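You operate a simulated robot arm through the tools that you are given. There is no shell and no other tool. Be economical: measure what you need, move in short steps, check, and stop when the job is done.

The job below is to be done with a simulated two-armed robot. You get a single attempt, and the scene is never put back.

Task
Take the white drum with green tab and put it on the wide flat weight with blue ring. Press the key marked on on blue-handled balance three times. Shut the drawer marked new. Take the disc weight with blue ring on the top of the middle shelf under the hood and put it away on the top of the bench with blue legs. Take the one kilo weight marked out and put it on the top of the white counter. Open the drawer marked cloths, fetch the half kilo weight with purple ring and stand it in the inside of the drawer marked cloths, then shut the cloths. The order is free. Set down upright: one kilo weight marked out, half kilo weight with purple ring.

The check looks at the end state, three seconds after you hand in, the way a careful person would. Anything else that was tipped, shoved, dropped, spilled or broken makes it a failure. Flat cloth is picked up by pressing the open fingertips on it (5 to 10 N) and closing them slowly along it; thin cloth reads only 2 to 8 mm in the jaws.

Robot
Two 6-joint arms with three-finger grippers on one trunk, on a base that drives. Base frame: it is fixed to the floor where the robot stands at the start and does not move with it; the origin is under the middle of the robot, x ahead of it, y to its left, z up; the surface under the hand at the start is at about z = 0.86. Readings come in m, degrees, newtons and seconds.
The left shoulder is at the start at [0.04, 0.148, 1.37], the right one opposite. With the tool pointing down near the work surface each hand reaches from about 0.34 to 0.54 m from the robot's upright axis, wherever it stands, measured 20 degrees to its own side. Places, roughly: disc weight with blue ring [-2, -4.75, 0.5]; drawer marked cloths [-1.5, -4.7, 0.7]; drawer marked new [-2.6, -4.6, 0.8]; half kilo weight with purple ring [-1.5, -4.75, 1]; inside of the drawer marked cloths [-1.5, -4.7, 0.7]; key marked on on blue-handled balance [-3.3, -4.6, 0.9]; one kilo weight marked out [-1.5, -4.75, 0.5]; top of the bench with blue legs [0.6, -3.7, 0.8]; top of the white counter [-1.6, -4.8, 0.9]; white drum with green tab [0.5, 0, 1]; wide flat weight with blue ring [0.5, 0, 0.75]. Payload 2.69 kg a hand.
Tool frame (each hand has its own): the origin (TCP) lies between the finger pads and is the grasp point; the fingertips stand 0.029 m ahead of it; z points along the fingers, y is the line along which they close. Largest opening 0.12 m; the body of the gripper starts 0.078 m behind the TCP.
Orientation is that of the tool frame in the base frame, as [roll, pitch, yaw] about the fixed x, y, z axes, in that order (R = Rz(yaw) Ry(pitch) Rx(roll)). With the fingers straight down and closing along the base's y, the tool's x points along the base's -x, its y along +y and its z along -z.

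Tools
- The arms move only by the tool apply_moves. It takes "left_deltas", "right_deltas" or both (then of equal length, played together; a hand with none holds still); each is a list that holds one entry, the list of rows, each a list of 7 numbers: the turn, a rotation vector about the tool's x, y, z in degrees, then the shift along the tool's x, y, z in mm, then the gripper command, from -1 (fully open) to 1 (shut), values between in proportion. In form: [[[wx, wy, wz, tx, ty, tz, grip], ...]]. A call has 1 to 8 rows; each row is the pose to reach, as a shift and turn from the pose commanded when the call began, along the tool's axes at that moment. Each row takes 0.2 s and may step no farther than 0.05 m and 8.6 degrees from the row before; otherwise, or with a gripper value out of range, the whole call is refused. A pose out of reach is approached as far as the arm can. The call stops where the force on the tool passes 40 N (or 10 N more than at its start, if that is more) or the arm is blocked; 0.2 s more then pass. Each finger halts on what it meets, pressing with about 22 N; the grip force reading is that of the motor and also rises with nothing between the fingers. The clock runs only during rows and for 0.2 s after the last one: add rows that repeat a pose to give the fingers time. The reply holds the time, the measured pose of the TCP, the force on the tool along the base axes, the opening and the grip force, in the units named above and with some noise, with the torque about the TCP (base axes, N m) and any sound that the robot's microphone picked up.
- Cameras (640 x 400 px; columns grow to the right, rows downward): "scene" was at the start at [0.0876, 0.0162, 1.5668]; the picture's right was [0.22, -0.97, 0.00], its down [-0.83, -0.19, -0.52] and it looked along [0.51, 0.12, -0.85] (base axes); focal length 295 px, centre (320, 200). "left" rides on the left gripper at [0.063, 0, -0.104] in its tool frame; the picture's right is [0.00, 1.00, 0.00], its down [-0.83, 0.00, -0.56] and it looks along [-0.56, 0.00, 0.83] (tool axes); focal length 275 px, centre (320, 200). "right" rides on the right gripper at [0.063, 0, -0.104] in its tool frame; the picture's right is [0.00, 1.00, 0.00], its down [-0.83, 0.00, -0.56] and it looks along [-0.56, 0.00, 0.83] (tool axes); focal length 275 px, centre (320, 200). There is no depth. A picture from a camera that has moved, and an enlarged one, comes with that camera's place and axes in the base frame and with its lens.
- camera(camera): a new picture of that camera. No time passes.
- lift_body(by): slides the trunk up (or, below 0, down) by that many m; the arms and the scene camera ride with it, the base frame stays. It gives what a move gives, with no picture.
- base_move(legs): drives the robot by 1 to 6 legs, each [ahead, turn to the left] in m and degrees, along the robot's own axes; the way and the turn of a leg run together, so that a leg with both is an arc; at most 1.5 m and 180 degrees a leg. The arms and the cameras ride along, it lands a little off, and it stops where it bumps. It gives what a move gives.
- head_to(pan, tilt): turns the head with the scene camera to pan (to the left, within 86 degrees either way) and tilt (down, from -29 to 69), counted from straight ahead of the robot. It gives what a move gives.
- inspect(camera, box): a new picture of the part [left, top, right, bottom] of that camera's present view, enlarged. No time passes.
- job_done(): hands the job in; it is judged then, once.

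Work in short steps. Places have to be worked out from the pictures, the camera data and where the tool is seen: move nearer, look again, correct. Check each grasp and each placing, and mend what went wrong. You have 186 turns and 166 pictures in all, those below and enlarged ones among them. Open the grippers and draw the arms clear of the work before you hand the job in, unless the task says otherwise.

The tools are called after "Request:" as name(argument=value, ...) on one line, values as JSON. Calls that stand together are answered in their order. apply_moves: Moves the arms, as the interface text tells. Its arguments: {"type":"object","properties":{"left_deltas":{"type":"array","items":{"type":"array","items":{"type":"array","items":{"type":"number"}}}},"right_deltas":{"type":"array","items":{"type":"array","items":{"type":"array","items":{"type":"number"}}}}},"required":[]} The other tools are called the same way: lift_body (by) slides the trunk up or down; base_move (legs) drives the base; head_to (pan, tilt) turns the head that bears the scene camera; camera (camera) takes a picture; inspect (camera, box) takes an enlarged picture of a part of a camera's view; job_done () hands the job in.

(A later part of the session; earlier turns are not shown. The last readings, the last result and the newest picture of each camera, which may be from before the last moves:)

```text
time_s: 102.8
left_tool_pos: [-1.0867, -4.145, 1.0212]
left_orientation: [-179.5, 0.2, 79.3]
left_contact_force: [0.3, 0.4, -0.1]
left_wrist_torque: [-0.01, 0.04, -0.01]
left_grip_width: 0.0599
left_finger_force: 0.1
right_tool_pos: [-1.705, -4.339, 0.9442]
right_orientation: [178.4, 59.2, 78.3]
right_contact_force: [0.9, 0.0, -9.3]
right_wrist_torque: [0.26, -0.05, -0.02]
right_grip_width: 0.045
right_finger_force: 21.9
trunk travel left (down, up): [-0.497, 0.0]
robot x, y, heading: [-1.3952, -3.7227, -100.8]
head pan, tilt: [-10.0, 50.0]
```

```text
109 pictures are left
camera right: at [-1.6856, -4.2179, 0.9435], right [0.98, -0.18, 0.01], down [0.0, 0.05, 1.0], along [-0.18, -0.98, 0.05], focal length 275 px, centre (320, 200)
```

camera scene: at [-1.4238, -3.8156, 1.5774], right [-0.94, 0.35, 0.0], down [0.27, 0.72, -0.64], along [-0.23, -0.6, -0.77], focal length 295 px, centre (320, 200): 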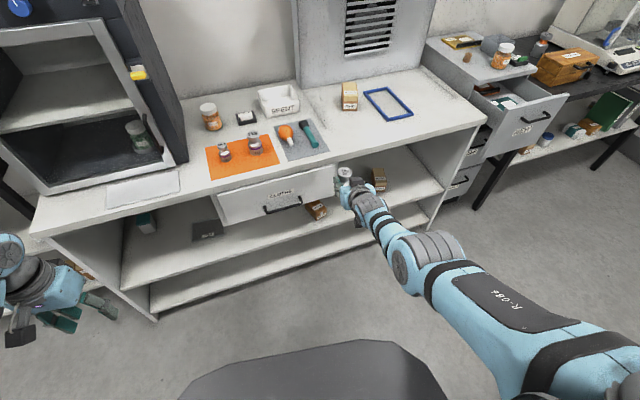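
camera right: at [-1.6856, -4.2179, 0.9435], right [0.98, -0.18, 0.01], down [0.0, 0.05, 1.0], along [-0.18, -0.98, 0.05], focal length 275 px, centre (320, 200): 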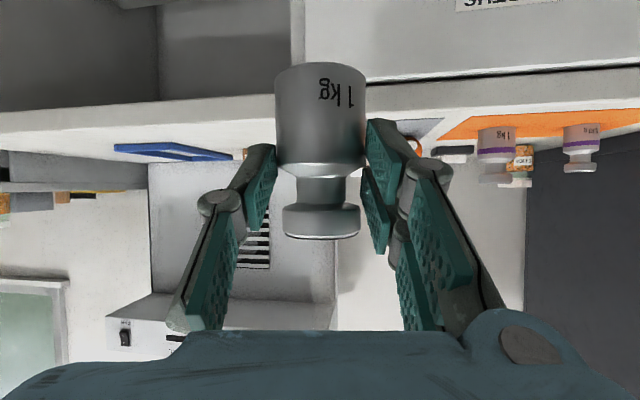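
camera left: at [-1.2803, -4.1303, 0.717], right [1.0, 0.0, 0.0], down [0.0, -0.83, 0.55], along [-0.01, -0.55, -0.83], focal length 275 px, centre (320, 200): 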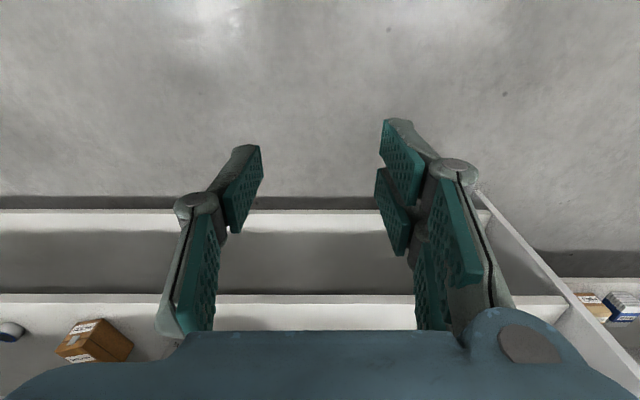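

The turn was stopped at −100.7°, probably the base's rear near the middle table. I go forward 15 cm first, then turn the remaining 6°.

Request:
base_move(legs=[[0.15, 0], [0, -5.9], [0.07, 0]])

Request:
camera(camera="right")

Request:
camera(camera="scene")

```text
time_s: 105.0
left_tool_pos: [-1.1634, -4.3308, 1.0239]
left_orientation: [-179.6, 0.4, 73.2]
left_contact_force: [1.7, 0.2, -0.6]
left_wrist_torque: [-0.01, 0.01, 0.05]
left_grip_width: 0.0599
left_finger_force: 0.0
right_tool_pos: [-1.7989, -4.458, 0.9414]
right_orientation: [178.3, 59.1, 72.4]
right_contact_force: [-0.2, -1.3, -8.8]
right_wrist_torque: [0.27, -0.07, -0.03]
right_grip_width: 0.0445
right_finger_force: 22.6
trunk travel left (down, up): [-0.497, 0.0]
robot x, y, heading: [-1.423, -3.8784, -106.6]
head pan, tilt: [-10.0, 50.0]
stopped in leg 3: the robot was blocked; the commanded pose is now the measured one
```

```text
108 pictures are left
camera right: at [-1.7662, -4.34, 0.9435], right [0.96, -0.28, 0.01], down [0.0, 0.05, 1.0], along [-0.28, -0.96, 0.05], focal length 275 px, centre (320, 200)
```

right: 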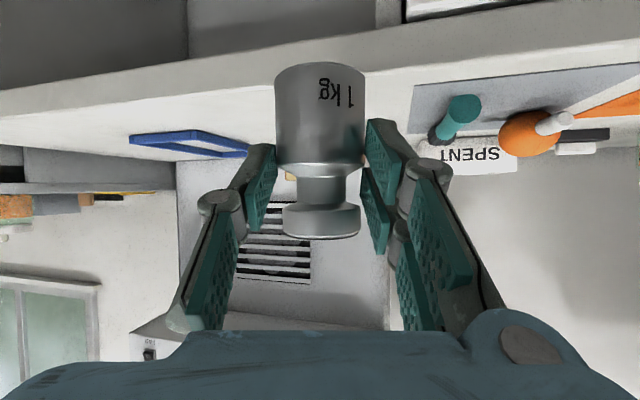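

```text
107 pictures are left
camera scene: at [-1.4657, -3.9655, 1.5778], right [-0.89, 0.45, 0.0], down [0.35, 0.68, -0.64], along [-0.29, -0.58, -0.77], focal length 295 px, centre (320, 200)
```

scene: 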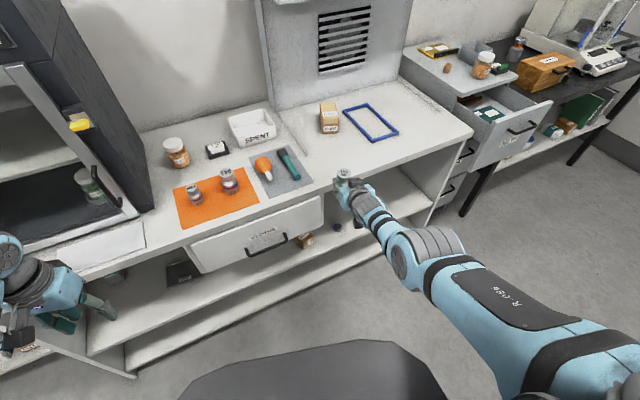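

Blocked again after a centimetre, with nothing evident in front. I check the left camera and look down at the base.

Request:
camera(camera="left")

Request:
head_to(pan=-60, tilt=60)

Request:
camera(camera="scene")

```text
106 pictures are left
camera left: at [-1.1438, -4.2699, 1.1265], right [0.96, -0.29, -0.01], down [-0.24, -0.79, 0.56], along [-0.17, -0.54, -0.83], focal length 275 px, centre (320, 200)
```

left: 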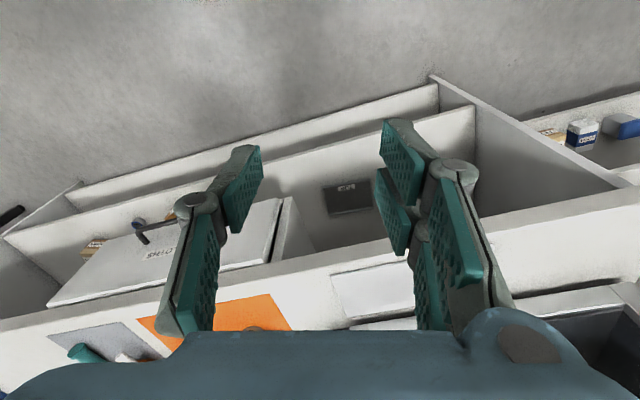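

```text
time_s: 106.2
left_tool_pos: [-1.1633, -4.3339, 1.0212]
left_orientation: [-179.6, 0.1, 73.4]
left_contact_force: [0.2, 0.7, 0.0]
left_wrist_torque: [0.0, -0.02, -0.01]
left_grip_width: 0.0601
left_finger_force: 0.0
right_tool_pos: [-1.7985, -4.4616, 0.9421]
right_orientation: [178.4, 59.0, 72.4]
right_contact_force: [1.3, 0.5, -10.2]
right_wrist_torque: [0.25, -0.09, -0.01]
right_grip_width: 0.0446
right_finger_force: 22.1
trunk travel left (down, up): [-0.497, 0.0]
robot x, y, heading: [-1.4261, -3.8812, -106.9]
head pan, tilt: [-60.0, 60.0]
```

```text
105 pictures are left
camera scene: at [-1.4955, -3.9179, 1.5649], right [-0.23, 0.97, 0.0], down [0.84, 0.2, -0.5], along [-0.49, -0.11, -0.87], focal length 295 px, centre (320, 200)
```

scene: 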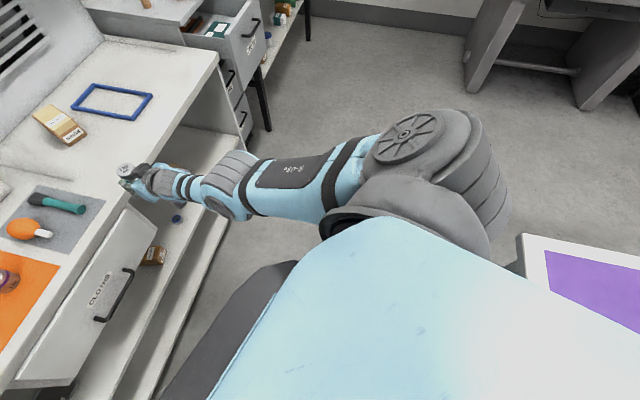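

The middle table's edge is at y ≈ −3.48, close behind, so the base's rear probably touched it. Driving forward should free it.

Request:
base_move(legs=[[0.06, 0]])

```text
time_s: 107.2
left_tool_pos: [-1.1791, -4.3844, 1.0236]
left_orientation: [-179.6, 0.5, 73.2]
left_contact_force: [1.6, -1.4, -0.7]
left_wrist_torque: [0.18, 0.09, -0.03]
left_grip_width: 0.0601
left_finger_force: 0.1
right_tool_pos: [-1.8142, -4.518, 0.9422]
right_orientation: [178.5, 59.3, 72.4]
right_contact_force: [0.9, 2.2, -10.3]
right_wrist_torque: [0.26, -0.07, -0.03]
right_grip_width: 0.0446
right_finger_force: 22.1
trunk travel left (down, up): [-0.497, 0.0]
robot x, y, heading: [-1.4405, -3.9394, -106.7]
head pan, tilt: [-60.0, 60.0]
```

Free now. Another 6.5 cm puts the weight over the chosen spot.

Request:
base_move(legs=[[0.065, 0]])

Request:
camera(camera="right")

Request:
head_to(pan=-10, tilt=50)

Request:
camera(camera="scene")

```text
time_s: 108.8
left_tool_pos: [-1.1974, -4.4337, 1.0243]
left_orientation: [-179.2, 0.5, 72.7]
left_contact_force: [0.6, -0.6, -0.2]
left_wrist_torque: [0.14, -0.04, -0.04]
left_grip_width: 0.06
left_finger_force: 0.0
right_tool_pos: [-1.8362, -4.5857, 0.9266]
right_orientation: [178.5, 59.7, 72.6]
right_contact_force: [-1.4, -2.5, -9.0]
right_wrist_torque: [0.33, -0.11, 0.01]
right_grip_width: 0.0447
right_finger_force: 21.9
trunk travel left (down, up): [-0.497, 0.0]
robot x, y, heading: [-1.4555, -4.0043, -106.9]
head pan, tilt: [-60.0, 60.0]
stopped in leg 1: the robot was blocked; the commanded pose is now the measured one
```

```text
104 pictures are left
camera right: at [-1.8032, -4.4681, 0.9268], right [0.96, -0.28, 0.01], down [0.01, 0.06, 1.0], along [-0.28, -0.96, 0.06], focal length 275 px, centre (320, 200)
```

right: 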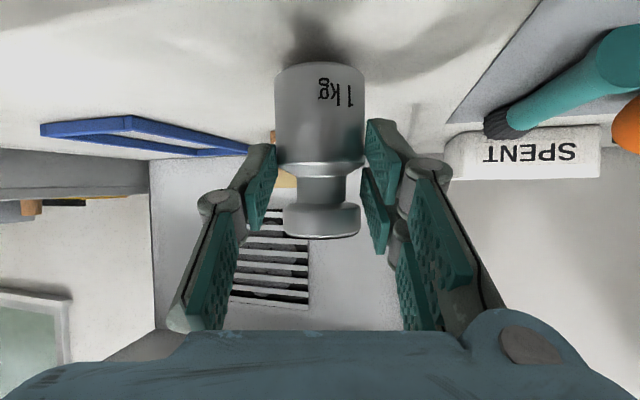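

```text
time_s: 109.9
left_tool_pos: [-1.1944, -4.421, 1.0287]
left_orientation: [-179.3, 1.4, 72.8]
left_contact_force: [-0.6, -0.1, 0.4]
left_wrist_torque: [0.01, 0.0, -0.02]
left_grip_width: 0.06
left_finger_force: 0.1
right_tool_pos: [-1.8324, -4.5759, 0.9362]
right_orientation: [178.5, 60.5, 72.5]
right_contact_force: [0.9, 0.2, -10.1]
right_wrist_torque: [0.31, -0.07, 0.01]
right_grip_width: 0.0443
right_finger_force: 21.4
trunk travel left (down, up): [-0.497, 0.0]
robot x, y, heading: [-1.4605, -4.0011, -106.6]
head pan, tilt: [-10.0, 50.0]
```

```text
103 pictures are left
camera scene: at [-1.5007, -4.0896, 1.5775], right [-0.89, 0.45, 0.0], down [0.34, 0.68, -0.64], along [-0.29, -0.57, -0.77], focal length 295 px, centre (320, 200)
```

scene: 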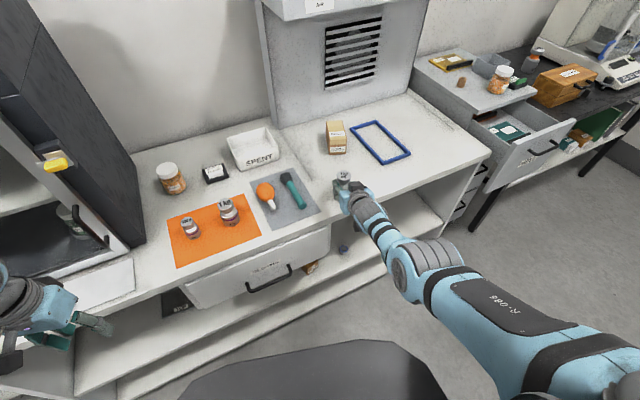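

The weight is over the free spot, with the base lightly against the counter foot. I lower it slowly.

Request:
apply_moves(right_deltas=[[[0, 0, 0, 5, 0, 3, 0.5], [0, 0, 0, 9, 0, 5, 0.5], [0, 0, 0, 12, 0, 7, 0.5], [0, 0, 0, 12, 0, 7, 0.5]]])

Request:
camera(camera="right")

```text
time_s: 110.9
left_tool_pos: [-1.1947, -4.4218, 1.0289]
left_orientation: [-179.3, 1.2, 72.8]
left_contact_force: [-0.7, 0.6, -0.5]
left_wrist_torque: [0.05, -0.01, 0.0]
left_grip_width: 0.0599
left_finger_force: 0.1
right_tool_pos: [-1.8297, -4.5716, 0.9284]
right_orientation: [178.5, 60.4, 72.5]
right_contact_force: [0.1, -0.3, -10.2]
right_wrist_torque: [0.29, -0.06, 0.0]
right_grip_width: 0.0447
right_finger_force: 22.0
right hand out of reach, approached as far as the arm can: row 1, 2, 3, 4
trunk travel left (down, up): [-0.497, 0.0]
robot x, y, heading: [-1.4559, -4.0006, -106.7]
head pan, tilt: [-10.0, 50.0]
```

```text
102 pictures are left
camera right: at [-1.7976, -4.4535, 0.9261], right [0.96, -0.28, 0.01], down [0.01, 0.07, 1.0], along [-0.28, -0.96, 0.07], focal length 275 px, centre (320, 200)
```

right: 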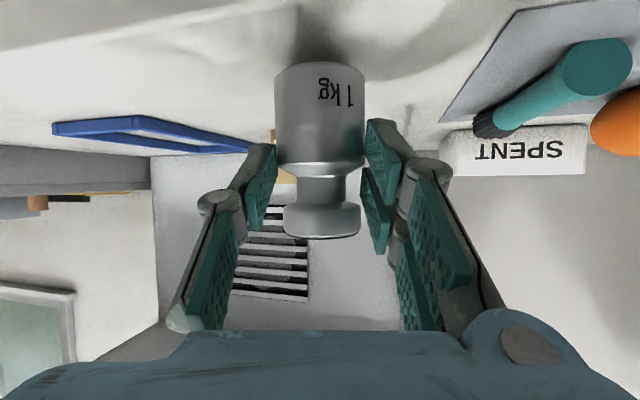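

I use the trunk to lower the rest.

Request:
lift_body(by=-0.008)

Request:
lift_body(by=-0.004)

```text
time_s: 111.5
left_tool_pos: [-1.1946, -4.4226, 1.0209]
left_orientation: [-179.2, 1.2, 72.9]
left_contact_force: [0.2, 0.0, -0.9]
left_wrist_torque: [-0.03, 0.02, -0.03]
left_grip_width: 0.0599
left_finger_force: 0.1
right_tool_pos: [-1.8294, -4.5715, 0.9197]
right_orientation: [178.5, 60.6, 72.6]
right_contact_force: [-1.1, -0.1, -9.7]
right_wrist_torque: [0.23, -0.05, 0.02]
right_grip_width: 0.0447
right_finger_force: 21.9
trunk travel left (down, up): [-0.489, 0.008]
robot x, y, heading: [-1.4594, -4.0044, -106.8]
head pan, tilt: [-10.0, 50.0]
```

```text
time_s: 112.0
left_tool_pos: [-1.1938, -4.422, 1.0173]
left_orientation: [-179.3, 1.3, 72.7]
left_contact_force: [0.5, 0.7, 0.4]
left_wrist_torque: [0.02, -0.02, 0.01]
left_grip_width: 0.0599
left_finger_force: 0.0
right_tool_pos: [-1.8287, -4.5717, 0.918]
right_orientation: [178.5, 60.4, 72.5]
right_contact_force: [-0.6, 1.4, -8.2]
right_wrist_torque: [0.21, -0.09, 0.02]
right_grip_width: 0.0446
right_finger_force: 22.4
trunk travel left (down, up): [-0.485, 0.012]
robot x, y, heading: [-1.4618, -4.0024, -106.6]
head pan, tilt: [-10.0, 50.0]
```

Beginning to touch; a little more, watching the load.

Request:
lift_body(by=-0.002)

Request:
inspect(camera="right", box=[220, 20, 420, 250])

```text
time_s: 112.5
left_tool_pos: [-1.1944, -4.4199, 1.0155]
left_orientation: [-179.3, 1.3, 72.9]
left_contact_force: [0.3, 0.2, -0.4]
left_wrist_torque: [-0.03, 0.02, -0.01]
left_grip_width: 0.0597
left_finger_force: 0.1
right_tool_pos: [-1.8299, -4.5711, 0.9159]
right_orientation: [178.6, 60.7, 72.4]
right_contact_force: [-1.5, -0.9, -0.1]
right_wrist_torque: [-0.2, -0.13, -0.09]
right_grip_width: 0.0445
right_finger_force: 21.6
trunk travel left (down, up): [-0.483, 0.014]
robot x, y, heading: [-1.4631, -4.0003, -106.6]
head pan, tilt: [-10.0, 50.0]
```

```text
1.74 times, centred on (320, 135) of right
camera zoom: at [-1.7975, -4.4532, 0.9147], right [0.96, -0.28, 0.01], down [0.01, 0.08, 1.0], along [-0.28, -0.96, 0.08], focal length 479 px, centre (320, 313)
```

zoom: 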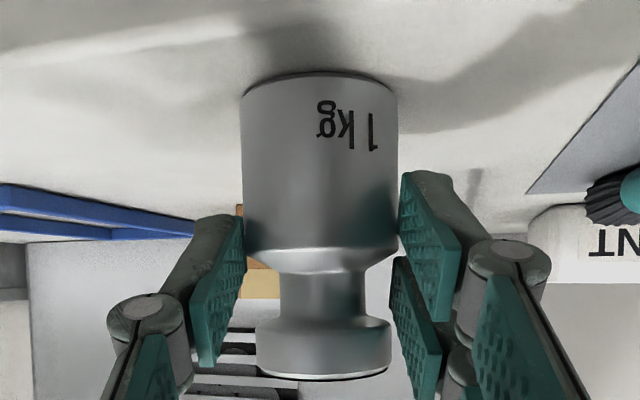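

The load is on the counter. I open the fingers and look.

Request:
lift_body(by=-0.001)

Request:
apply_moves(right_deltas=[[[0, 0, 0, 0, 0, 0, 0.22], [0, 0, 0, 0, 0, 0, 0.15], [0, 0, 0, 0, 0, 0, 0], [0, 0, 0, 0, 0, 0, -0.25], [0, 0, 0, 0, 0, 0, -0.25]]])

Request:
camera(camera="right")

```text
time_s: 113.1
left_tool_pos: [-1.1927, -4.4208, 1.0147]
left_orientation: [-179.2, 1.4, 72.7]
left_contact_force: [0.0, -0.6, 0.4]
left_wrist_torque: [0.02, 0.0, -0.02]
left_grip_width: 0.0603
left_finger_force: 0.0
right_tool_pos: [-1.83, -4.57, 0.9166]
right_orientation: [178.5, 60.7, 72.6]
right_contact_force: [-4.0, -2.0, 6.3]
right_wrist_torque: [-0.57, 0.01, -0.1]
right_grip_width: 0.0448
right_finger_force: 21.7
trunk travel left (down, up): [-0.482, 0.015]
robot x, y, heading: [-1.4605, -4.0026, -106.3]
head pan, tilt: [-10.0, 50.0]
```

```text
time_s: 114.3
left_tool_pos: [-1.1917, -4.4212, 1.0137]
left_orientation: [-179.3, 1.3, 72.8]
left_contact_force: [-0.4, -0.6, -1.2]
left_wrist_torque: [0.0, -0.02, 0.01]
left_grip_width: 0.0602
left_finger_force: 0.1
right_tool_pos: [-1.8284, -4.5705, 0.9151]
right_orientation: [178.6, 60.5, 72.6]
right_contact_force: [-0.1, 0.0, -0.5]
right_wrist_torque: [0.01, -0.03, -0.03]
right_grip_width: 0.0751
right_finger_force: 0.0
trunk travel left (down, up): [-0.482, 0.015]
robot x, y, heading: [-1.4586, -4.0017, -106.6]
head pan, tilt: [-10.0, 50.0]
```

```text
100 pictures are left
camera right: at [-1.797, -4.4523, 0.9132], right [0.96, -0.28, 0.01], down [0.01, 0.08, 1.0], along [-0.28, -0.96, 0.08], focal length 275 px, centre (320, 200)
```

right: 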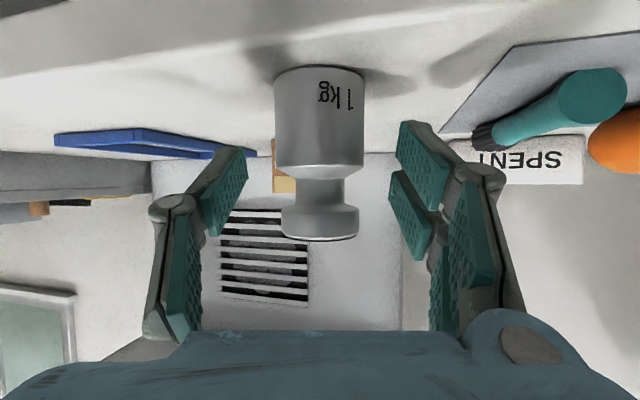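

The OUT weight stands free and upright. I retreat the hand back and up, then back the base off.

Request:
apply_moves(right_deltas=[[[0, 0, 0, 0, 0, -30, -0.25], [0, 0, 0, 0, 0, -60, -0.25], [0, 0, 0, 0, 0, -80, -0.25]]])

Request:
base_move(legs=[[-0.15, 0], [0, 16.6]])

Request:
head_to(pan=0, tilt=55)

Request:
camera(camera="scene")

```text
time_s: 115.1
left_tool_pos: [-1.1937, -4.4197, 1.015]
left_orientation: [-179.3, 1.3, 72.8]
left_contact_force: [-0.1, 0.2, -0.4]
left_wrist_torque: [-0.05, 0.02, -0.01]
left_grip_width: 0.0599
left_finger_force: 0.1
right_tool_pos: [-1.8409, -4.5689, 0.9215]
right_orientation: [-178.8, 62.5, 72.4]
right_contact_force: [0.4, 0.0, -1.0]
right_wrist_torque: [-0.01, 0.0, 0.01]
right_grip_width: 0.0751
right_finger_force: 0.1
right hand out of reach, approached as far as the arm can: row 1, 2, 3
trunk travel left (down, up): [-0.482, 0.015]
robot x, y, heading: [-1.4593, -4.0019, -106.6]
head pan, tilt: [-10.0, 50.0]
```

```text
time_s: 117.0
left_tool_pos: [-1.1176, -4.255, 1.015]
left_orientation: [-179.5, 1.4, 77.5]
left_contact_force: [0.4, -0.1, -0.4]
left_wrist_torque: [0.01, -0.02, 0.0]
left_grip_width: 0.0598
left_finger_force: 0.1
right_tool_pos: [-1.7509, -4.4571, 0.9208]
right_orientation: [-178.8, 62.4, 77.2]
right_contact_force: [-0.5, -0.1, -0.5]
right_wrist_torque: [-0.01, 0.01, 0.01]
right_grip_width: 0.0749
right_finger_force: 0.0
trunk travel left (down, up): [-0.482, 0.015]
robot x, y, heading: [-1.4169, -3.8597, -102.1]
head pan, tilt: [-10.0, 50.0]
stopped in leg 2: the robot was blocked; the commanded pose is now the measured one
```

```text
time_s: 117.7
left_tool_pos: [-1.1175, -4.2552, 1.0154]
left_orientation: [-179.2, 1.3, 77.5]
left_contact_force: [-0.1, -1.4, 0.3]
left_wrist_torque: [0.02, -0.02, -0.03]
left_grip_width: 0.0601
left_finger_force: 0.1
right_tool_pos: [-1.7487, -4.455, 0.9225]
right_orientation: [-178.7, 62.5, 77.2]
right_contact_force: [-0.4, 0.6, 0.4]
right_wrist_torque: [0.0, 0.0, 0.0]
right_grip_width: 0.0752
right_finger_force: 0.1
trunk travel left (down, up): [-0.482, 0.015]
robot x, y, heading: [-1.4184, -3.8571, -102.2]
head pan, tilt: [0.0, 55.0]
```

```text
99 pictures are left
camera scene: at [-1.4363, -3.9485, 1.5569], right [-0.98, 0.21, 0.0], down [0.17, 0.8, -0.57], along [-0.12, -0.56, -0.82], focal length 295 px, centre (320, 200)
```

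scene: 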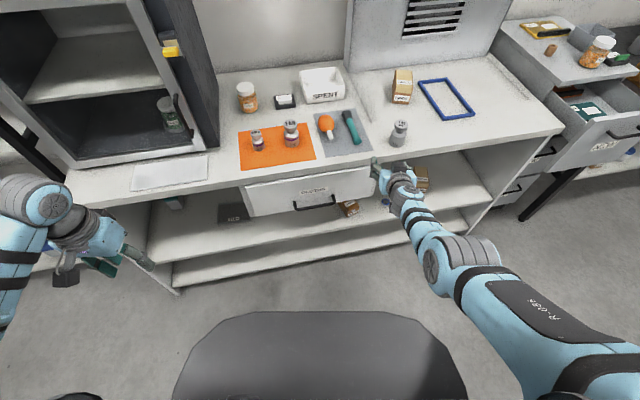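

The OUT weight stands well on the counter. The turn got blocked again, so I look to the right rear and left rear to see what the base meets.

Request:
head_to(pan=-86, tilt=50)

Request:
camera(camera="scene")

Request:
head_to(pan=86, tilt=50)

Request:
camera(camera="scene")

```text
time_s: 119.3
left_tool_pos: [-1.1161, -4.2541, 1.0147]
left_orientation: [-179.4, 1.4, 77.5]
left_contact_force: [1.1, -0.5, -0.1]
left_wrist_torque: [0.01, 0.0, 0.01]
left_grip_width: 0.0598
left_finger_force: 0.0
right_tool_pos: [-1.7484, -4.454, 0.9214]
right_orientation: [-178.7, 62.5, 77.2]
right_contact_force: [-0.8, 0.3, 0.7]
right_wrist_torque: [0.03, -0.04, -0.02]
right_grip_width: 0.0751
right_finger_force: 0.0
trunk travel left (down, up): [-0.482, 0.015]
robot x, y, heading: [-1.4175, -3.8576, -102.2]
head pan, tilt: [-85.9, 50.0]
```

```text
98 pictures are left
camera scene: at [-1.4968, -3.8666, 1.5634], right [0.14, 0.99, 0.0], down [0.76, -0.11, -0.64], along [-0.64, 0.09, -0.77], focal length 295 px, centre (320, 200)
```

scene: 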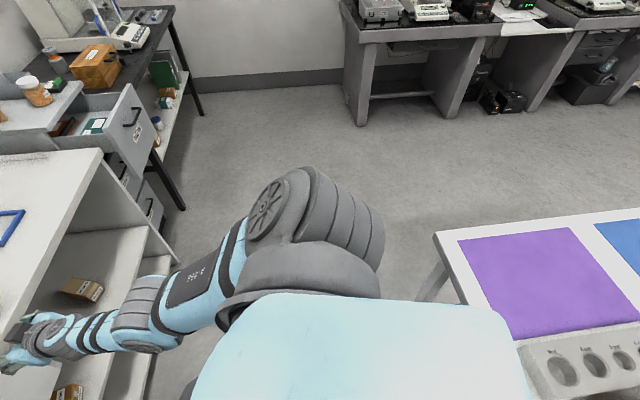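

```text
time_s: 121.9
left_tool_pos: [-1.1162, -4.2533, 1.0142]
left_orientation: [-179.3, 1.4, 77.5]
left_contact_force: [0.0, -0.1, -0.2]
left_wrist_torque: [-0.01, -0.03, 0.0]
left_grip_width: 0.0599
left_finger_force: 0.0
right_tool_pos: [-1.749, -4.4555, 0.9227]
right_orientation: [-178.7, 62.5, 77.2]
right_contact_force: [0.6, -0.1, 0.7]
right_wrist_torque: [-0.02, 0.01, 0.01]
right_grip_width: 0.0749
right_finger_force: 0.0
trunk travel left (down, up): [-0.482, 0.015]
robot x, y, heading: [-1.4146, -3.857, -102.2]
head pan, tilt: [85.9, 50.0]
```

```text
97 pictures are left
camera scene: at [-1.3467, -3.899, 1.5634], right [-0.28, -0.96, 0.0], down [-0.74, 0.21, -0.64], along [0.62, -0.18, -0.77], focal length 295 px, centre (320, 200)
```

scene: 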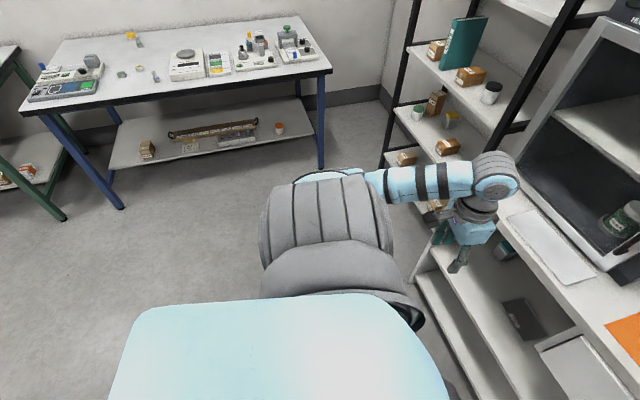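

Nothing obvious touches; the base's rear is likely near the table's frame. I raise the right hand, creep forward 5 cm and turn left again.

Request:
apply_moves(right_deltas=[[[0, 0, 0, -30, 0, -16, -0.25], [0, 0, 0, -60, 0, -31, -0.25]]])

Request:
base_move(legs=[[0.05, 0], [0, 12.2]])

```text
time_s: 122.5
left_tool_pos: [-1.1156, -4.2533, 1.015]
left_orientation: [-179.2, 1.3, 77.6]
left_contact_force: [0.1, -0.2, -0.1]
left_wrist_torque: [-0.08, 0.05, -0.01]
left_grip_width: 0.0601
left_finger_force: 0.0
right_tool_pos: [-1.7481, -4.4536, 0.9907]
right_orientation: [-178.7, 62.3, 77.3]
right_contact_force: [0.9, 0.1, 0.9]
right_wrist_torque: [0.01, 0.03, 0.02]
right_grip_width: 0.0752
right_finger_force: 0.0
right hand out of reach, approached as far as the arm can: row 1
trunk travel left (down, up): [-0.482, 0.015]
robot x, y, heading: [-1.417, -3.8602, -101.9]
head pan, tilt: [85.9, 50.0]
```

```text
time_s: 124.2
left_tool_pos: [-1.0494, -4.2273, 1.016]
left_orientation: [-179.2, 1.6, 89.7]
left_contact_force: [-0.5, 0.2, -0.4]
left_wrist_torque: [-0.03, 0.02, 0.02]
left_grip_width: 0.0601
left_finger_force: 0.0
right_tool_pos: [-1.6252, -4.5584, 0.9927]
right_orientation: [-178.7, 62.6, 89.3]
right_contact_force: [0.4, 0.1, 0.1]
right_wrist_torque: [0.04, 0.0, 0.02]
right_grip_width: 0.0753
right_finger_force: 0.1
trunk travel left (down, up): [-0.482, 0.015]
robot x, y, heading: [-1.4282, -3.9077, -90.1]
head pan, tilt: [85.9, 50.0]
```

At y ≈ −3.91 it turns freely; heading is −90 now. I back off 12 cm so the right hand clears the counter, then roll the wrist 90° so the fingers close vertically for the drawer handle.

Request:
base_move(legs=[[-0.11, 0]])

Request:
apply_moves(right_deltas=[[[0, 0, 8.5, 0, 0, 0, -0.5], [0, 0, 17, 0, 0, 0, -0.5], [0, 0, 25.5, 0, 0, 0, -0.5], [0, 0, 34, 0, 0, 0, -0.5], [0, 0, 42.5, 0, 0, 0, -0.5], [0, 0, 51, 0, 0, 0, -0.5], [0, 0, 59.5, 0, 0, 0, -0.5], [0, 0, 68, 0, 0, 0, -0.5]]])

```text
time_s: 125.4
left_tool_pos: [-1.0503, -4.1244, 1.0144]
left_orientation: [-179.3, 1.2, 89.8]
left_contact_force: [0.9, -0.4, 0.6]
left_wrist_torque: [0.05, 0.02, -0.02]
left_grip_width: 0.06
left_finger_force: 0.1
right_tool_pos: [-1.6247, -4.4552, 0.9863]
right_orientation: [-178.7, 62.2, 89.3]
right_contact_force: [0.8, 0.3, -0.7]
right_wrist_torque: [0.0, -0.01, -0.01]
right_grip_width: 0.0748
right_finger_force: 0.1
trunk travel left (down, up): [-0.482, 0.015]
robot x, y, heading: [-1.4227, -3.7975, -90.2]
head pan, tilt: [85.9, 50.0]
```

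```text
time_s: 127.2
left_tool_pos: [-1.05, -4.1203, 1.0157]
left_orientation: [-179.3, 1.4, 89.7]
left_contact_force: [0.3, -0.3, -0.9]
left_wrist_torque: [0.02, -0.02, 0.03]
left_grip_width: 0.0602
left_finger_force: 0.0
right_tool_pos: [-1.6244, -4.4504, 0.9899]
right_orientation: [119.5, 19.9, 8.9]
right_contact_force: [-0.3, 0.6, -0.2]
right_wrist_torque: [0.01, 0.0, 0.03]
right_grip_width: 0.0899
right_finger_force: 0.1
trunk travel left (down, up): [-0.482, 0.015]
robot x, y, heading: [-1.4269, -3.8002, -89.9]
head pan, tilt: [85.9, 50.0]
```

Remaining: 22° more roll, then raise the tilt by ~20°, and lower the trunk 27 cm.

Request:
apply_moves(right_deltas=[[[0, 0, 8, 0, 0, 0, -0.5], [0, 0, 16, 0, 0, 0, -0.5], [0, 0, 22.3, 0, 0, 0, -0.5]]])

Request:
apply_moves(right_deltas=[[[-7, 0, 0, 20, 0, 0, -0.5], [-14, 0, 0, 40, 0, 0, -0.5], [-20, 0, 0, 60, 0, 0, -0.5], [-20, 0, 0, 80, 0, 0, -0.5]]])

Request:
lift_body(by=-0.28)

Request:
head_to(pan=-10, tilt=55)

Request:
camera(camera="scene")

Request:
camera(camera="right")

```text
time_s: 128.0
left_tool_pos: [-1.0501, -4.1217, 1.0153]
left_orientation: [-179.3, 1.4, 89.7]
left_contact_force: [-0.5, -0.5, 0.5]
left_wrist_torque: [-0.02, 0.02, -0.01]
left_grip_width: 0.0598
left_finger_force: 0.0
right_tool_pos: [-1.624, -4.4498, 0.9904]
right_orientation: [117.5, 0.3, -1.9]
right_contact_force: [0.0, 0.5, -0.3]
right_wrist_torque: [-0.02, -0.03, -0.01]
right_grip_width: 0.0901
right_finger_force: 0.0
trunk travel left (down, up): [-0.482, 0.015]
robot x, y, heading: [-1.4283, -3.7945, -89.9]
head pan, tilt: [85.9, 50.0]
```

```text
time_s: 129.0
left_tool_pos: [-1.0489, -4.1209, 1.0145]
left_orientation: [-179.3, 1.4, 89.7]
left_contact_force: [0.7, -0.1, -0.3]
left_wrist_torque: [-0.03, -0.01, 0.0]
left_grip_width: 0.0599
left_finger_force: 0.1
right_tool_pos: [-1.5507, -4.4316, 1.0224]
right_orientation: [97.8, 0.4, -1.7]
right_contact_force: [-0.2, -0.3, 0.6]
right_wrist_torque: [-0.01, 0.01, 0.02]
right_grip_width: 0.0899
right_finger_force: 0.0
right hand out of reach, approached as far as the arm can: row 2, 3, 4
trunk travel left (down, up): [-0.482, 0.015]
robot x, y, heading: [-1.4246, -3.7976, -90.2]
head pan, tilt: [85.9, 50.0]
```

```text
time_s: 131.8
left_tool_pos: [-1.05, -4.1208, 0.7353]
left_orientation: [-179.4, 1.5, 89.7]
left_contact_force: [0.7, -0.8, -0.6]
left_wrist_torque: [0.0, -0.01, -0.05]
left_grip_width: 0.0603
left_finger_force: 0.1
right_tool_pos: [-1.5534, -4.4327, 0.7421]
right_orientation: [97.8, 0.3, -1.9]
right_contact_force: [0.5, 0.5, 0.5]
right_wrist_torque: [0.0, 0.0, 0.01]
right_grip_width: 0.09
right_finger_force: 0.0
trunk travel left (down, up): [-0.202, 0.295]
robot x, y, heading: [-1.4286, -3.7981, -89.8]
head pan, tilt: [85.9, 50.0]
```

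```text
time_s: 133.5
left_tool_pos: [-1.0496, -4.1198, 0.7361]
left_orientation: [-179.3, 1.4, 89.7]
left_contact_force: [-0.5, -0.3, -0.2]
left_wrist_torque: [0.01, -0.01, -0.02]
left_grip_width: 0.0602
left_finger_force: 0.1
right_tool_pos: [-1.5532, -4.4334, 0.7436]
right_orientation: [97.8, 0.3, -1.9]
right_contact_force: [-0.6, -1.7, -0.5]
right_wrist_torque: [0.0, -0.04, 0.03]
right_grip_width: 0.0899
right_finger_force: 0.1
trunk travel left (down, up): [-0.202, 0.295]
robot x, y, heading: [-1.4277, -3.7978, -90.0]
head pan, tilt: [-10.0, 55.0]
```

```text
96 pictures are left
camera scene: at [-1.4393, -3.8876, 1.2774], right [-0.98, 0.17, 0.0], down [0.14, 0.81, -0.57], along [-0.1, -0.56, -0.82], focal length 295 px, centre (320, 200)
```

scene: 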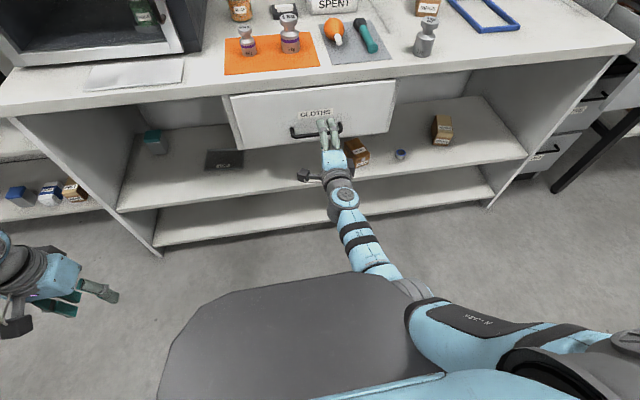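

```text
95 pictures are left
camera right: at [-1.4877, -4.3302, 0.7575], right [0.01, -0.14, 0.99], down [-0.81, 0.58, 0.08], along [-0.58, -0.81, -0.11], focal length 275 px, centre (320, 200)
```

right: 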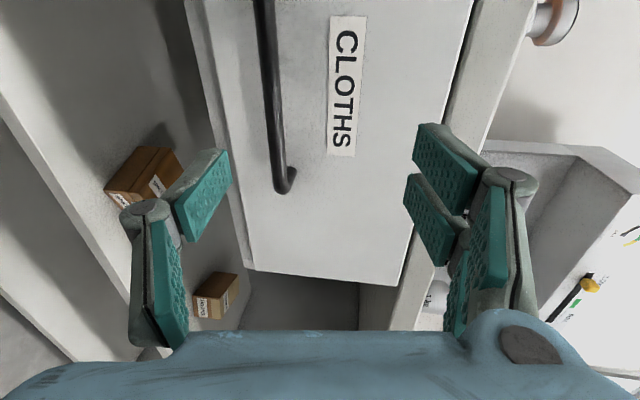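

The handle bar is at z ≈ 0.70, x −1.47…−1.61. I lower the trunk 4 cm, and drive 6 cm ahead so the fingers straddle the bar.

Request:
lift_body(by=-0.04)

Request:
base_move(legs=[[0.06, 0]])

Request:
camera(camera="right")

```text
time_s: 134.4
left_tool_pos: [-1.0503, -4.121, 0.695]
left_orientation: [-179.3, 1.5, 89.6]
left_contact_force: [-0.3, -0.3, -0.2]
left_wrist_torque: [0.01, 0.01, 0.0]
left_grip_width: 0.0601
left_finger_force: 0.1
right_tool_pos: [-1.5522, -4.4323, 0.7022]
right_orientation: [97.8, 0.3, -1.8]
right_contact_force: [0.0, -0.8, -0.2]
right_wrist_torque: [0.01, -0.02, 0.01]
right_grip_width: 0.0899
right_finger_force: 0.0
trunk travel left (down, up): [-0.162, 0.335]
robot x, y, heading: [-1.425, -3.7982, -90.2]
head pan, tilt: [-10.0, 55.0]
```

```text
time_s: 135.3
left_tool_pos: [-1.0494, -4.1803, 0.6946]
left_orientation: [-179.3, 1.5, 89.7]
left_contact_force: [1.2, -0.3, 0.0]
left_wrist_torque: [0.02, 0.03, 0.01]
left_grip_width: 0.0602
left_finger_force: 0.0
right_tool_pos: [-1.5521, -4.4922, 0.7027]
right_orientation: [97.9, 0.2, -1.7]
right_contact_force: [0.4, -0.6, -0.6]
right_wrist_torque: [0.01, -0.03, -0.03]
right_grip_width: 0.0901
right_finger_force: 0.0
trunk travel left (down, up): [-0.162, 0.335]
robot x, y, heading: [-1.432, -3.8575, -89.6]
head pan, tilt: [-10.0, 55.0]
```

```text
94 pictures are left
camera right: at [-1.4877, -4.3907, 0.7171], right [0.01, -0.14, 0.99], down [-0.81, 0.58, 0.08], along [-0.58, -0.81, -0.11], focal length 275 px, centre (320, 200)
```

right: 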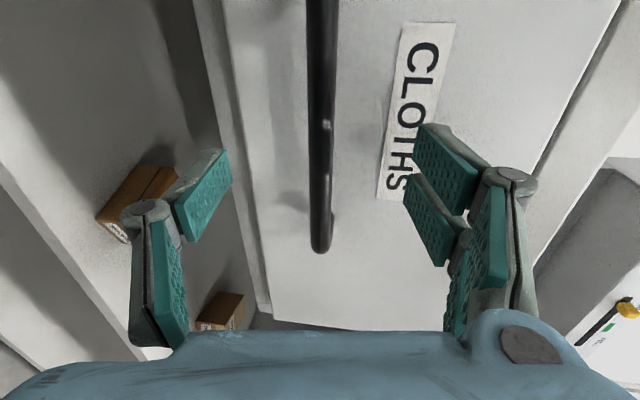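

The bar is centred between the fingers. I advance 11 mm more and close.

Request:
apply_moves(right_deltas=[[[0, 0, 0, 0, 0, 6, -0.5], [0, 0, 0, 0, 0, 11, -0.5], [0, 0, 0, 0, 0, 11, 0], [0, 0, 0, 0, 0, 11, 0.5], [0, 0, 0, 0, 0, 11, 1], [0, 0, 0, 0, 0, 11, 1]]])

Request:
camera(camera="right")

```text
time_s: 136.7
left_tool_pos: [-1.0495, -4.1785, 0.6971]
left_orientation: [-179.3, 1.5, 89.7]
left_contact_force: [-1.3, -0.6, 0.5]
left_wrist_torque: [0.0, 0.02, 0.0]
left_grip_width: 0.0599
left_finger_force: 0.1
right_tool_pos: [-1.5457, -4.4991, 0.7026]
right_orientation: [99.3, 0.2, 0.2]
right_contact_force: [-1.8, -2.9, 14.7]
right_wrist_torque: [-0.13, -0.47, 0.24]
right_grip_width: 0.0112
right_finger_force: 38.5
right hand out of reach, approached as far as the arm can: row 2, 3
trunk travel left (down, up): [-0.162, 0.335]
robot x, y, heading: [-1.4249, -3.8603, -90.0]
head pan, tilt: [-10.0, 55.0]
```

```text
93 pictures are left
camera right: at [-1.4847, -4.3956, 0.7197], right [0.01, -0.16, 0.99], down [-0.83, 0.54, 0.1], along [-0.55, -0.82, -0.13], focal length 275 px, centre (320, 200)
```

right: 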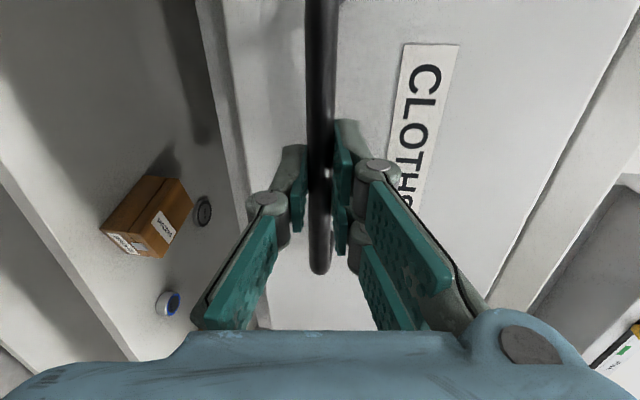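

The bar is gripped. I pull by backing the base 13 cm.

Request:
base_move(legs=[[-0.13, 0]])

Request:
camera(camera="scene")

```text
time_s: 138.0
left_tool_pos: [-1.0502, -4.0474, 0.6966]
left_orientation: [-179.3, 1.7, 89.7]
left_contact_force: [0.6, 0.5, -0.5]
left_wrist_torque: [-0.04, 0.0, 0.01]
left_grip_width: 0.0603
left_finger_force: 0.1
right_tool_pos: [-1.5448, -4.3667, 0.7016]
right_orientation: [99.3, 0.2, 0.3]
right_contact_force: [-4.1, 0.6, 18.8]
right_wrist_torque: [-0.19, -0.28, -0.7]
right_grip_width: 0.0108
right_finger_force: 37.4
trunk travel left (down, up): [-0.162, 0.335]
robot x, y, heading: [-1.4294, -3.7256, -89.8]
head pan, tilt: [-10.0, 55.0]
```

```text
92 pictures are left
camera scene: at [-1.4395, -3.8125, 1.2377], right [-0.99, 0.17, 0.0], down [0.14, 0.8, -0.58], along [-0.1, -0.57, -0.82], focal length 295 px, centre (320, 200)
```

scene: 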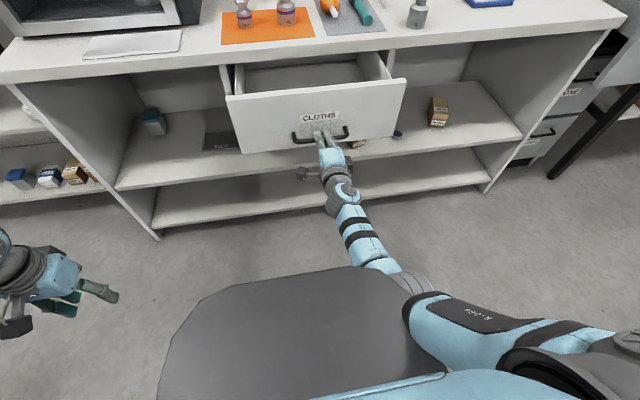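

The drawer is open 13 cm. I try another 6 cm.

Request:
base_move(legs=[[-0.06, 0]])

```text
time_s: 139.1
left_tool_pos: [-1.0492, -3.9941, 0.6959]
left_orientation: [-179.3, 1.4, 89.8]
left_contact_force: [0.6, -0.4, -0.6]
left_wrist_torque: [0.05, 0.01, 0.01]
left_grip_width: 0.0601
left_finger_force: 0.1
right_tool_pos: [-1.545, -4.3154, 0.7022]
right_orientation: [99.3, 0.2, 0.2]
right_contact_force: [-3.5, -2.0, 25.4]
right_wrist_torque: [-0.27, -0.28, -0.5]
right_grip_width: 0.0115
right_finger_force: 38.1
trunk travel left (down, up): [-0.162, 0.335]
robot x, y, heading: [-1.4272, -3.6781, -90.0]
head pan, tilt: [-10.0, 55.0]
stopped in leg 1: the robot was blocked; the commanded pose is now the measured one
```

Open 18 cm, with the base now against the table behind. I open the fingers and retract the hand.

Request:
apply_moves(right_deltas=[[[0, 0, 0, 0, 0, 0, 0], [0, 0, 0, 0, 0, 0, -0.5], [0, 0, 0, 0, 0, 0, -0.5], [0, 0, 0, 0, 0, -20, -0.5], [0, 0, 0, 0, 0, -45, -0.5], [0, 0, 0, 0, 0, -70, -0.5]]])

Request:
camera(camera="scene")

```text
time_s: 140.7
left_tool_pos: [-1.05, -3.9944, 0.6946]
left_orientation: [-179.4, 1.4, 89.8]
left_contact_force: [0.7, 0.3, -1.1]
left_wrist_torque: [-0.02, 0.01, 0.01]
left_grip_width: 0.0598
left_finger_force: 0.1
right_tool_pos: [-1.5706, -4.2671, 0.7424]
right_orientation: [95.7, 3.5, -0.6]
right_contact_force: [0.8, 0.2, 0.3]
right_wrist_torque: [-0.01, -0.01, -0.01]
right_grip_width: 0.09
right_finger_force: 0.0
trunk travel left (down, up): [-0.162, 0.335]
robot x, y, heading: [-1.4298, -3.6699, -89.3]
head pan, tilt: [-10.0, 55.0]
stopped in row 6 (right hand): the arm was blocked; the commanded pose is now the measured one
```

```text
91 pictures are left
camera scene: at [-1.4397, -3.7626, 1.2366], right [-0.99, 0.17, 0.0], down [0.14, 0.81, -0.57], along [-0.1, -0.56, -0.82], focal length 295 px, centre (320, 200)
```

scene: 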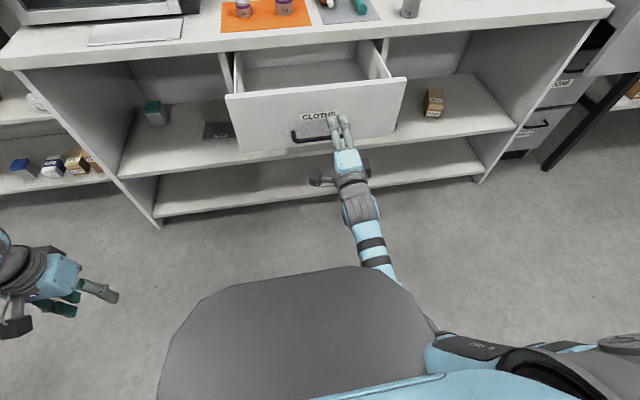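

The hand is free and the drawer stays open. I raise the trunk fully, then roll the right wrist back and swing that hand aside so the left can work.

Request:
lift_body(by=0.335)

Request:
apply_moves(right_deltas=[[[0, 0, -8.5, -20, 0, 0, -0.5], [0, 0, -17, -40, 0, 0, -0.5], [0, 0, -25.5, -60, 0, 0, -0.5], [0, 0, -34, -80, 0, 0, -0.5], [0, 0, -42.5, -100, 0, 0, -0.5], [0, 0, -51, -120, 0, 0, -0.5], [0, 0, -59.5, -140, 0, 0, -0.5], [0, 0, -68, -160, 0, 0, -0.5]]])

```text
time_s: 144.0
left_tool_pos: [-1.0489, -3.9942, 1.0298]
left_orientation: [-179.3, 1.3, 89.8]
left_contact_force: [0.7, -0.2, 0.1]
left_wrist_torque: [-0.01, 0.01, -0.01]
left_grip_width: 0.0599
left_finger_force: 0.0
right_tool_pos: [-1.571, -4.2656, 1.0762]
right_orientation: [95.9, 3.4, -0.4]
right_contact_force: [0.1, 0.0, -0.5]
right_wrist_torque: [0.02, -0.02, -0.01]
right_grip_width: 0.09
right_finger_force: 0.1
trunk travel left (down, up): [-0.497, 0.0]
robot x, y, heading: [-1.4272, -3.6729, -90.2]
head pan, tilt: [-10.0, 55.0]
```

```text
time_s: 145.8
left_tool_pos: [-1.0499, -3.995, 1.0299]
left_orientation: [-179.4, 1.4, 89.7]
left_contact_force: [0.4, -0.1, -0.2]
left_wrist_torque: [0.0, 0.0, 0.0]
left_grip_width: 0.0598
left_finger_force: 0.2
right_tool_pos: [-1.7326, -4.2651, 1.0847]
right_orientation: [107.7, 70.6, 16.0]
right_contact_force: [-0.2, -0.2, -0.4]
right_wrist_torque: [0.01, 0.02, 0.03]
right_grip_width: 0.0903
right_finger_force: 0.2
trunk travel left (down, up): [-0.497, 0.0]
robot x, y, heading: [-1.4263, -3.6697, -90.0]
head pan, tilt: [-10.0, 55.0]
```

Then the last 19° of roll, and tilting down 50° while drawing the right hand further to the side.

Request:
apply_moves(right_deltas=[[[0, 0, -6, 0, 0, 0, -0.5], [0, 0, -12, 0, 0, 0, -0.5], [0, 0, -18.7, 0, 0, 0, -0.5]]])

Request:
apply_moves(right_deltas=[[[0, 8.4, 0, 0, -25, -10, -0.5], [0, 16.8, 0, 0, -50, -20, -0.5], [0, 25.2, 0, 0, -75, -35, -0.5], [0, 33.6, 0, 0, -100, -50, -0.5], [0, 42, 0, 0, -120, -65, -0.5], [0, 50, 0, 0, -140, -80, -0.5]]])

Request:
head_to(pan=0, tilt=50)

Request:
camera(camera="scene")

```text
time_s: 146.6
left_tool_pos: [-1.0494, -3.9948, 1.0299]
left_orientation: [-179.3, 1.4, 89.7]
left_contact_force: [-0.3, -0.8, 0.7]
left_wrist_torque: [0.0, 0.03, 0.02]
left_grip_width: 0.06
left_finger_force: 0.1
right_tool_pos: [-1.7317, -4.2651, 1.0852]
right_orientation: [-177.6, 84.2, 91.4]
right_contact_force: [-1.1, 0.6, -0.3]
right_wrist_torque: [-0.02, 0.02, 0.03]
right_grip_width: 0.0899
right_finger_force: 0.0
trunk travel left (down, up): [-0.497, 0.0]
robot x, y, heading: [-1.4293, -3.6753, -89.9]
head pan, tilt: [-10.0, 55.0]
```

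```text
time_s: 148.0
left_tool_pos: [-1.0488, -3.9942, 1.0285]
left_orientation: [-179.4, 1.4, 89.9]
left_contact_force: [0.0, -0.2, 0.2]
left_wrist_torque: [0.0, 0.01, -0.02]
left_grip_width: 0.0597
left_finger_force: 0.1
right_tool_pos: [-1.8688, -4.1835, 1.0952]
right_orientation: [-180.0, 33.9, 89.2]
right_contact_force: [0.2, -0.2, -0.3]
right_wrist_torque: [-0.02, 0.03, 0.0]
right_grip_width: 0.0899
right_finger_force: 0.1
trunk travel left (down, up): [-0.497, 0.0]
robot x, y, heading: [-1.4289, -3.6733, -89.9]
head pan, tilt: [-10.0, 55.0]
```

```text
time_s: 148.8
left_tool_pos: [-1.0505, -3.9946, 1.0285]
left_orientation: [-179.3, 1.3, 89.8]
left_contact_force: [0.0, -0.9, 0.5]
left_wrist_torque: [0.01, 0.01, -0.02]
left_grip_width: 0.06
left_finger_force: 0.1
right_tool_pos: [-1.8698, -4.1836, 1.094]
right_orientation: [-179.9, 34.2, 89.2]
right_contact_force: [-0.7, 0.5, -0.5]
right_wrist_torque: [0.0, 0.02, 0.07]
right_grip_width: 0.0897
right_finger_force: 0.1
trunk travel left (down, up): [-0.497, 0.0]
robot x, y, heading: [-1.4266, -3.6724, -89.8]
head pan, tilt: [0.0, 50.0]
```

```text
90 pictures are left
camera scene: at [-1.4274, -3.7685, 1.5776], right [-1.0, 0.0, 0.0], down [0.0, 0.77, -0.64], along [0.0, -0.64, -0.77], focal length 295 px, centre (320, 200)
```

scene: 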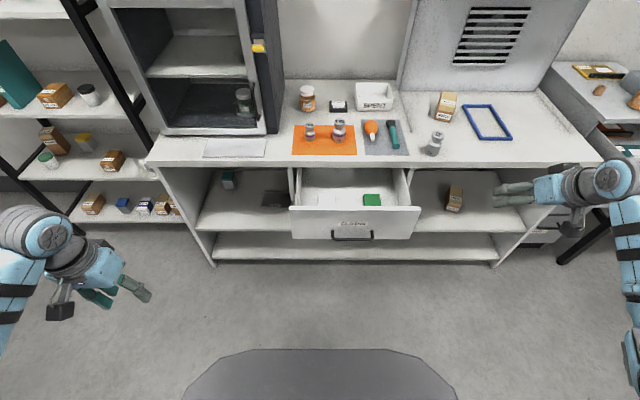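

The drawer is open with items inside. I zoom on its interior and on the purple weights.

Request:
inspect(camera="scene", box=[270, 80, 460, 250])

```text
2.35 times, centred on (365, 165) of scene
camera zoom: at [-1.4274, -3.7685, 1.5776], right [-1.0, 0.0, 0.0], down [0.0, 0.77, -0.64], along [0.0, -0.64, -0.77], focal length 694 px, centre (214, 282)
```

zoom: 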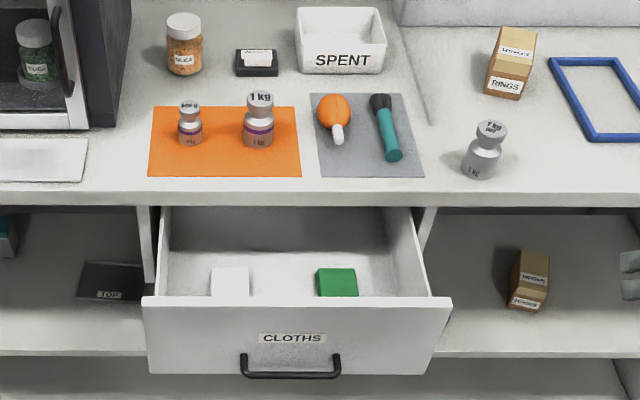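

I bring the left hand in front of the robot at z ≈ 1.03, above the drawer.

Request:
apply_moves(left_deltas=[[[0, 0, 0, -22, -40, 0, 0], [0, 0, 0, -45, -80, 0, 0], [0, 0, 0, -67, -120, 0, 0], [0, 0, 0, -90, -160, 0, 0], [0, 0, 0, -112, -200, 0, 0], [0, 0, 0, -135, -240, 0, 0], [0, 0, 0, -157, -280, 0, 0], [0, 0, 0, -180, -320, 0, 0]]])

Request:
camera(camera="left")

```text
time_s: 150.6
left_tool_pos: [-1.3717, -4.1733, 1.0363]
left_orientation: [-179.4, 1.3, 89.8]
left_contact_force: [0.0, -0.4, -0.2]
left_wrist_torque: [0.03, -0.02, 0.02]
left_grip_width: 0.06
left_finger_force: 0.0
left hand out of reach, approached as far as the arm can: row 1, 2, 3, 4, 5, 6
right_tool_pos: [-1.8715, -4.1844, 1.093]
right_orientation: [-179.9, 34.1, 89.1]
right_contact_force: [0.3, -0.5, -0.1]
right_wrist_torque: [-0.02, 0.02, 0.02]
right_grip_width: 0.0901
right_finger_force: 0.0
trunk travel left (down, up): [-0.497, 0.0]
robot x, y, heading: [-1.4276, -3.6748, -89.9]
head pan, tilt: [0.0, 50.0]
```

```text
88 pictures are left
camera left: at [-1.3699, -4.1082, 1.1394], right [1.0, -0.01, -0.01], down [0.0, -0.82, 0.58], along [-0.01, -0.58, -0.82], focal length 275 px, centre (320, 200)
```

left: 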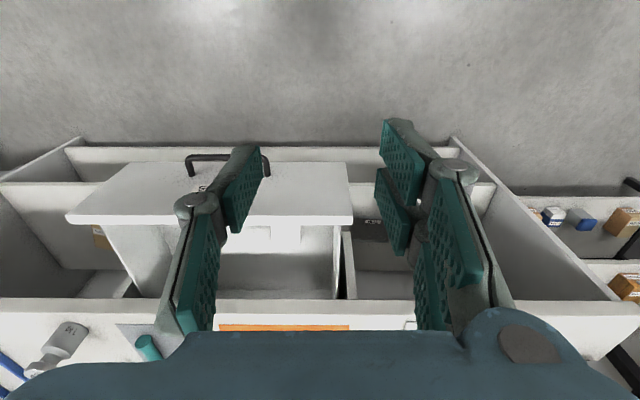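

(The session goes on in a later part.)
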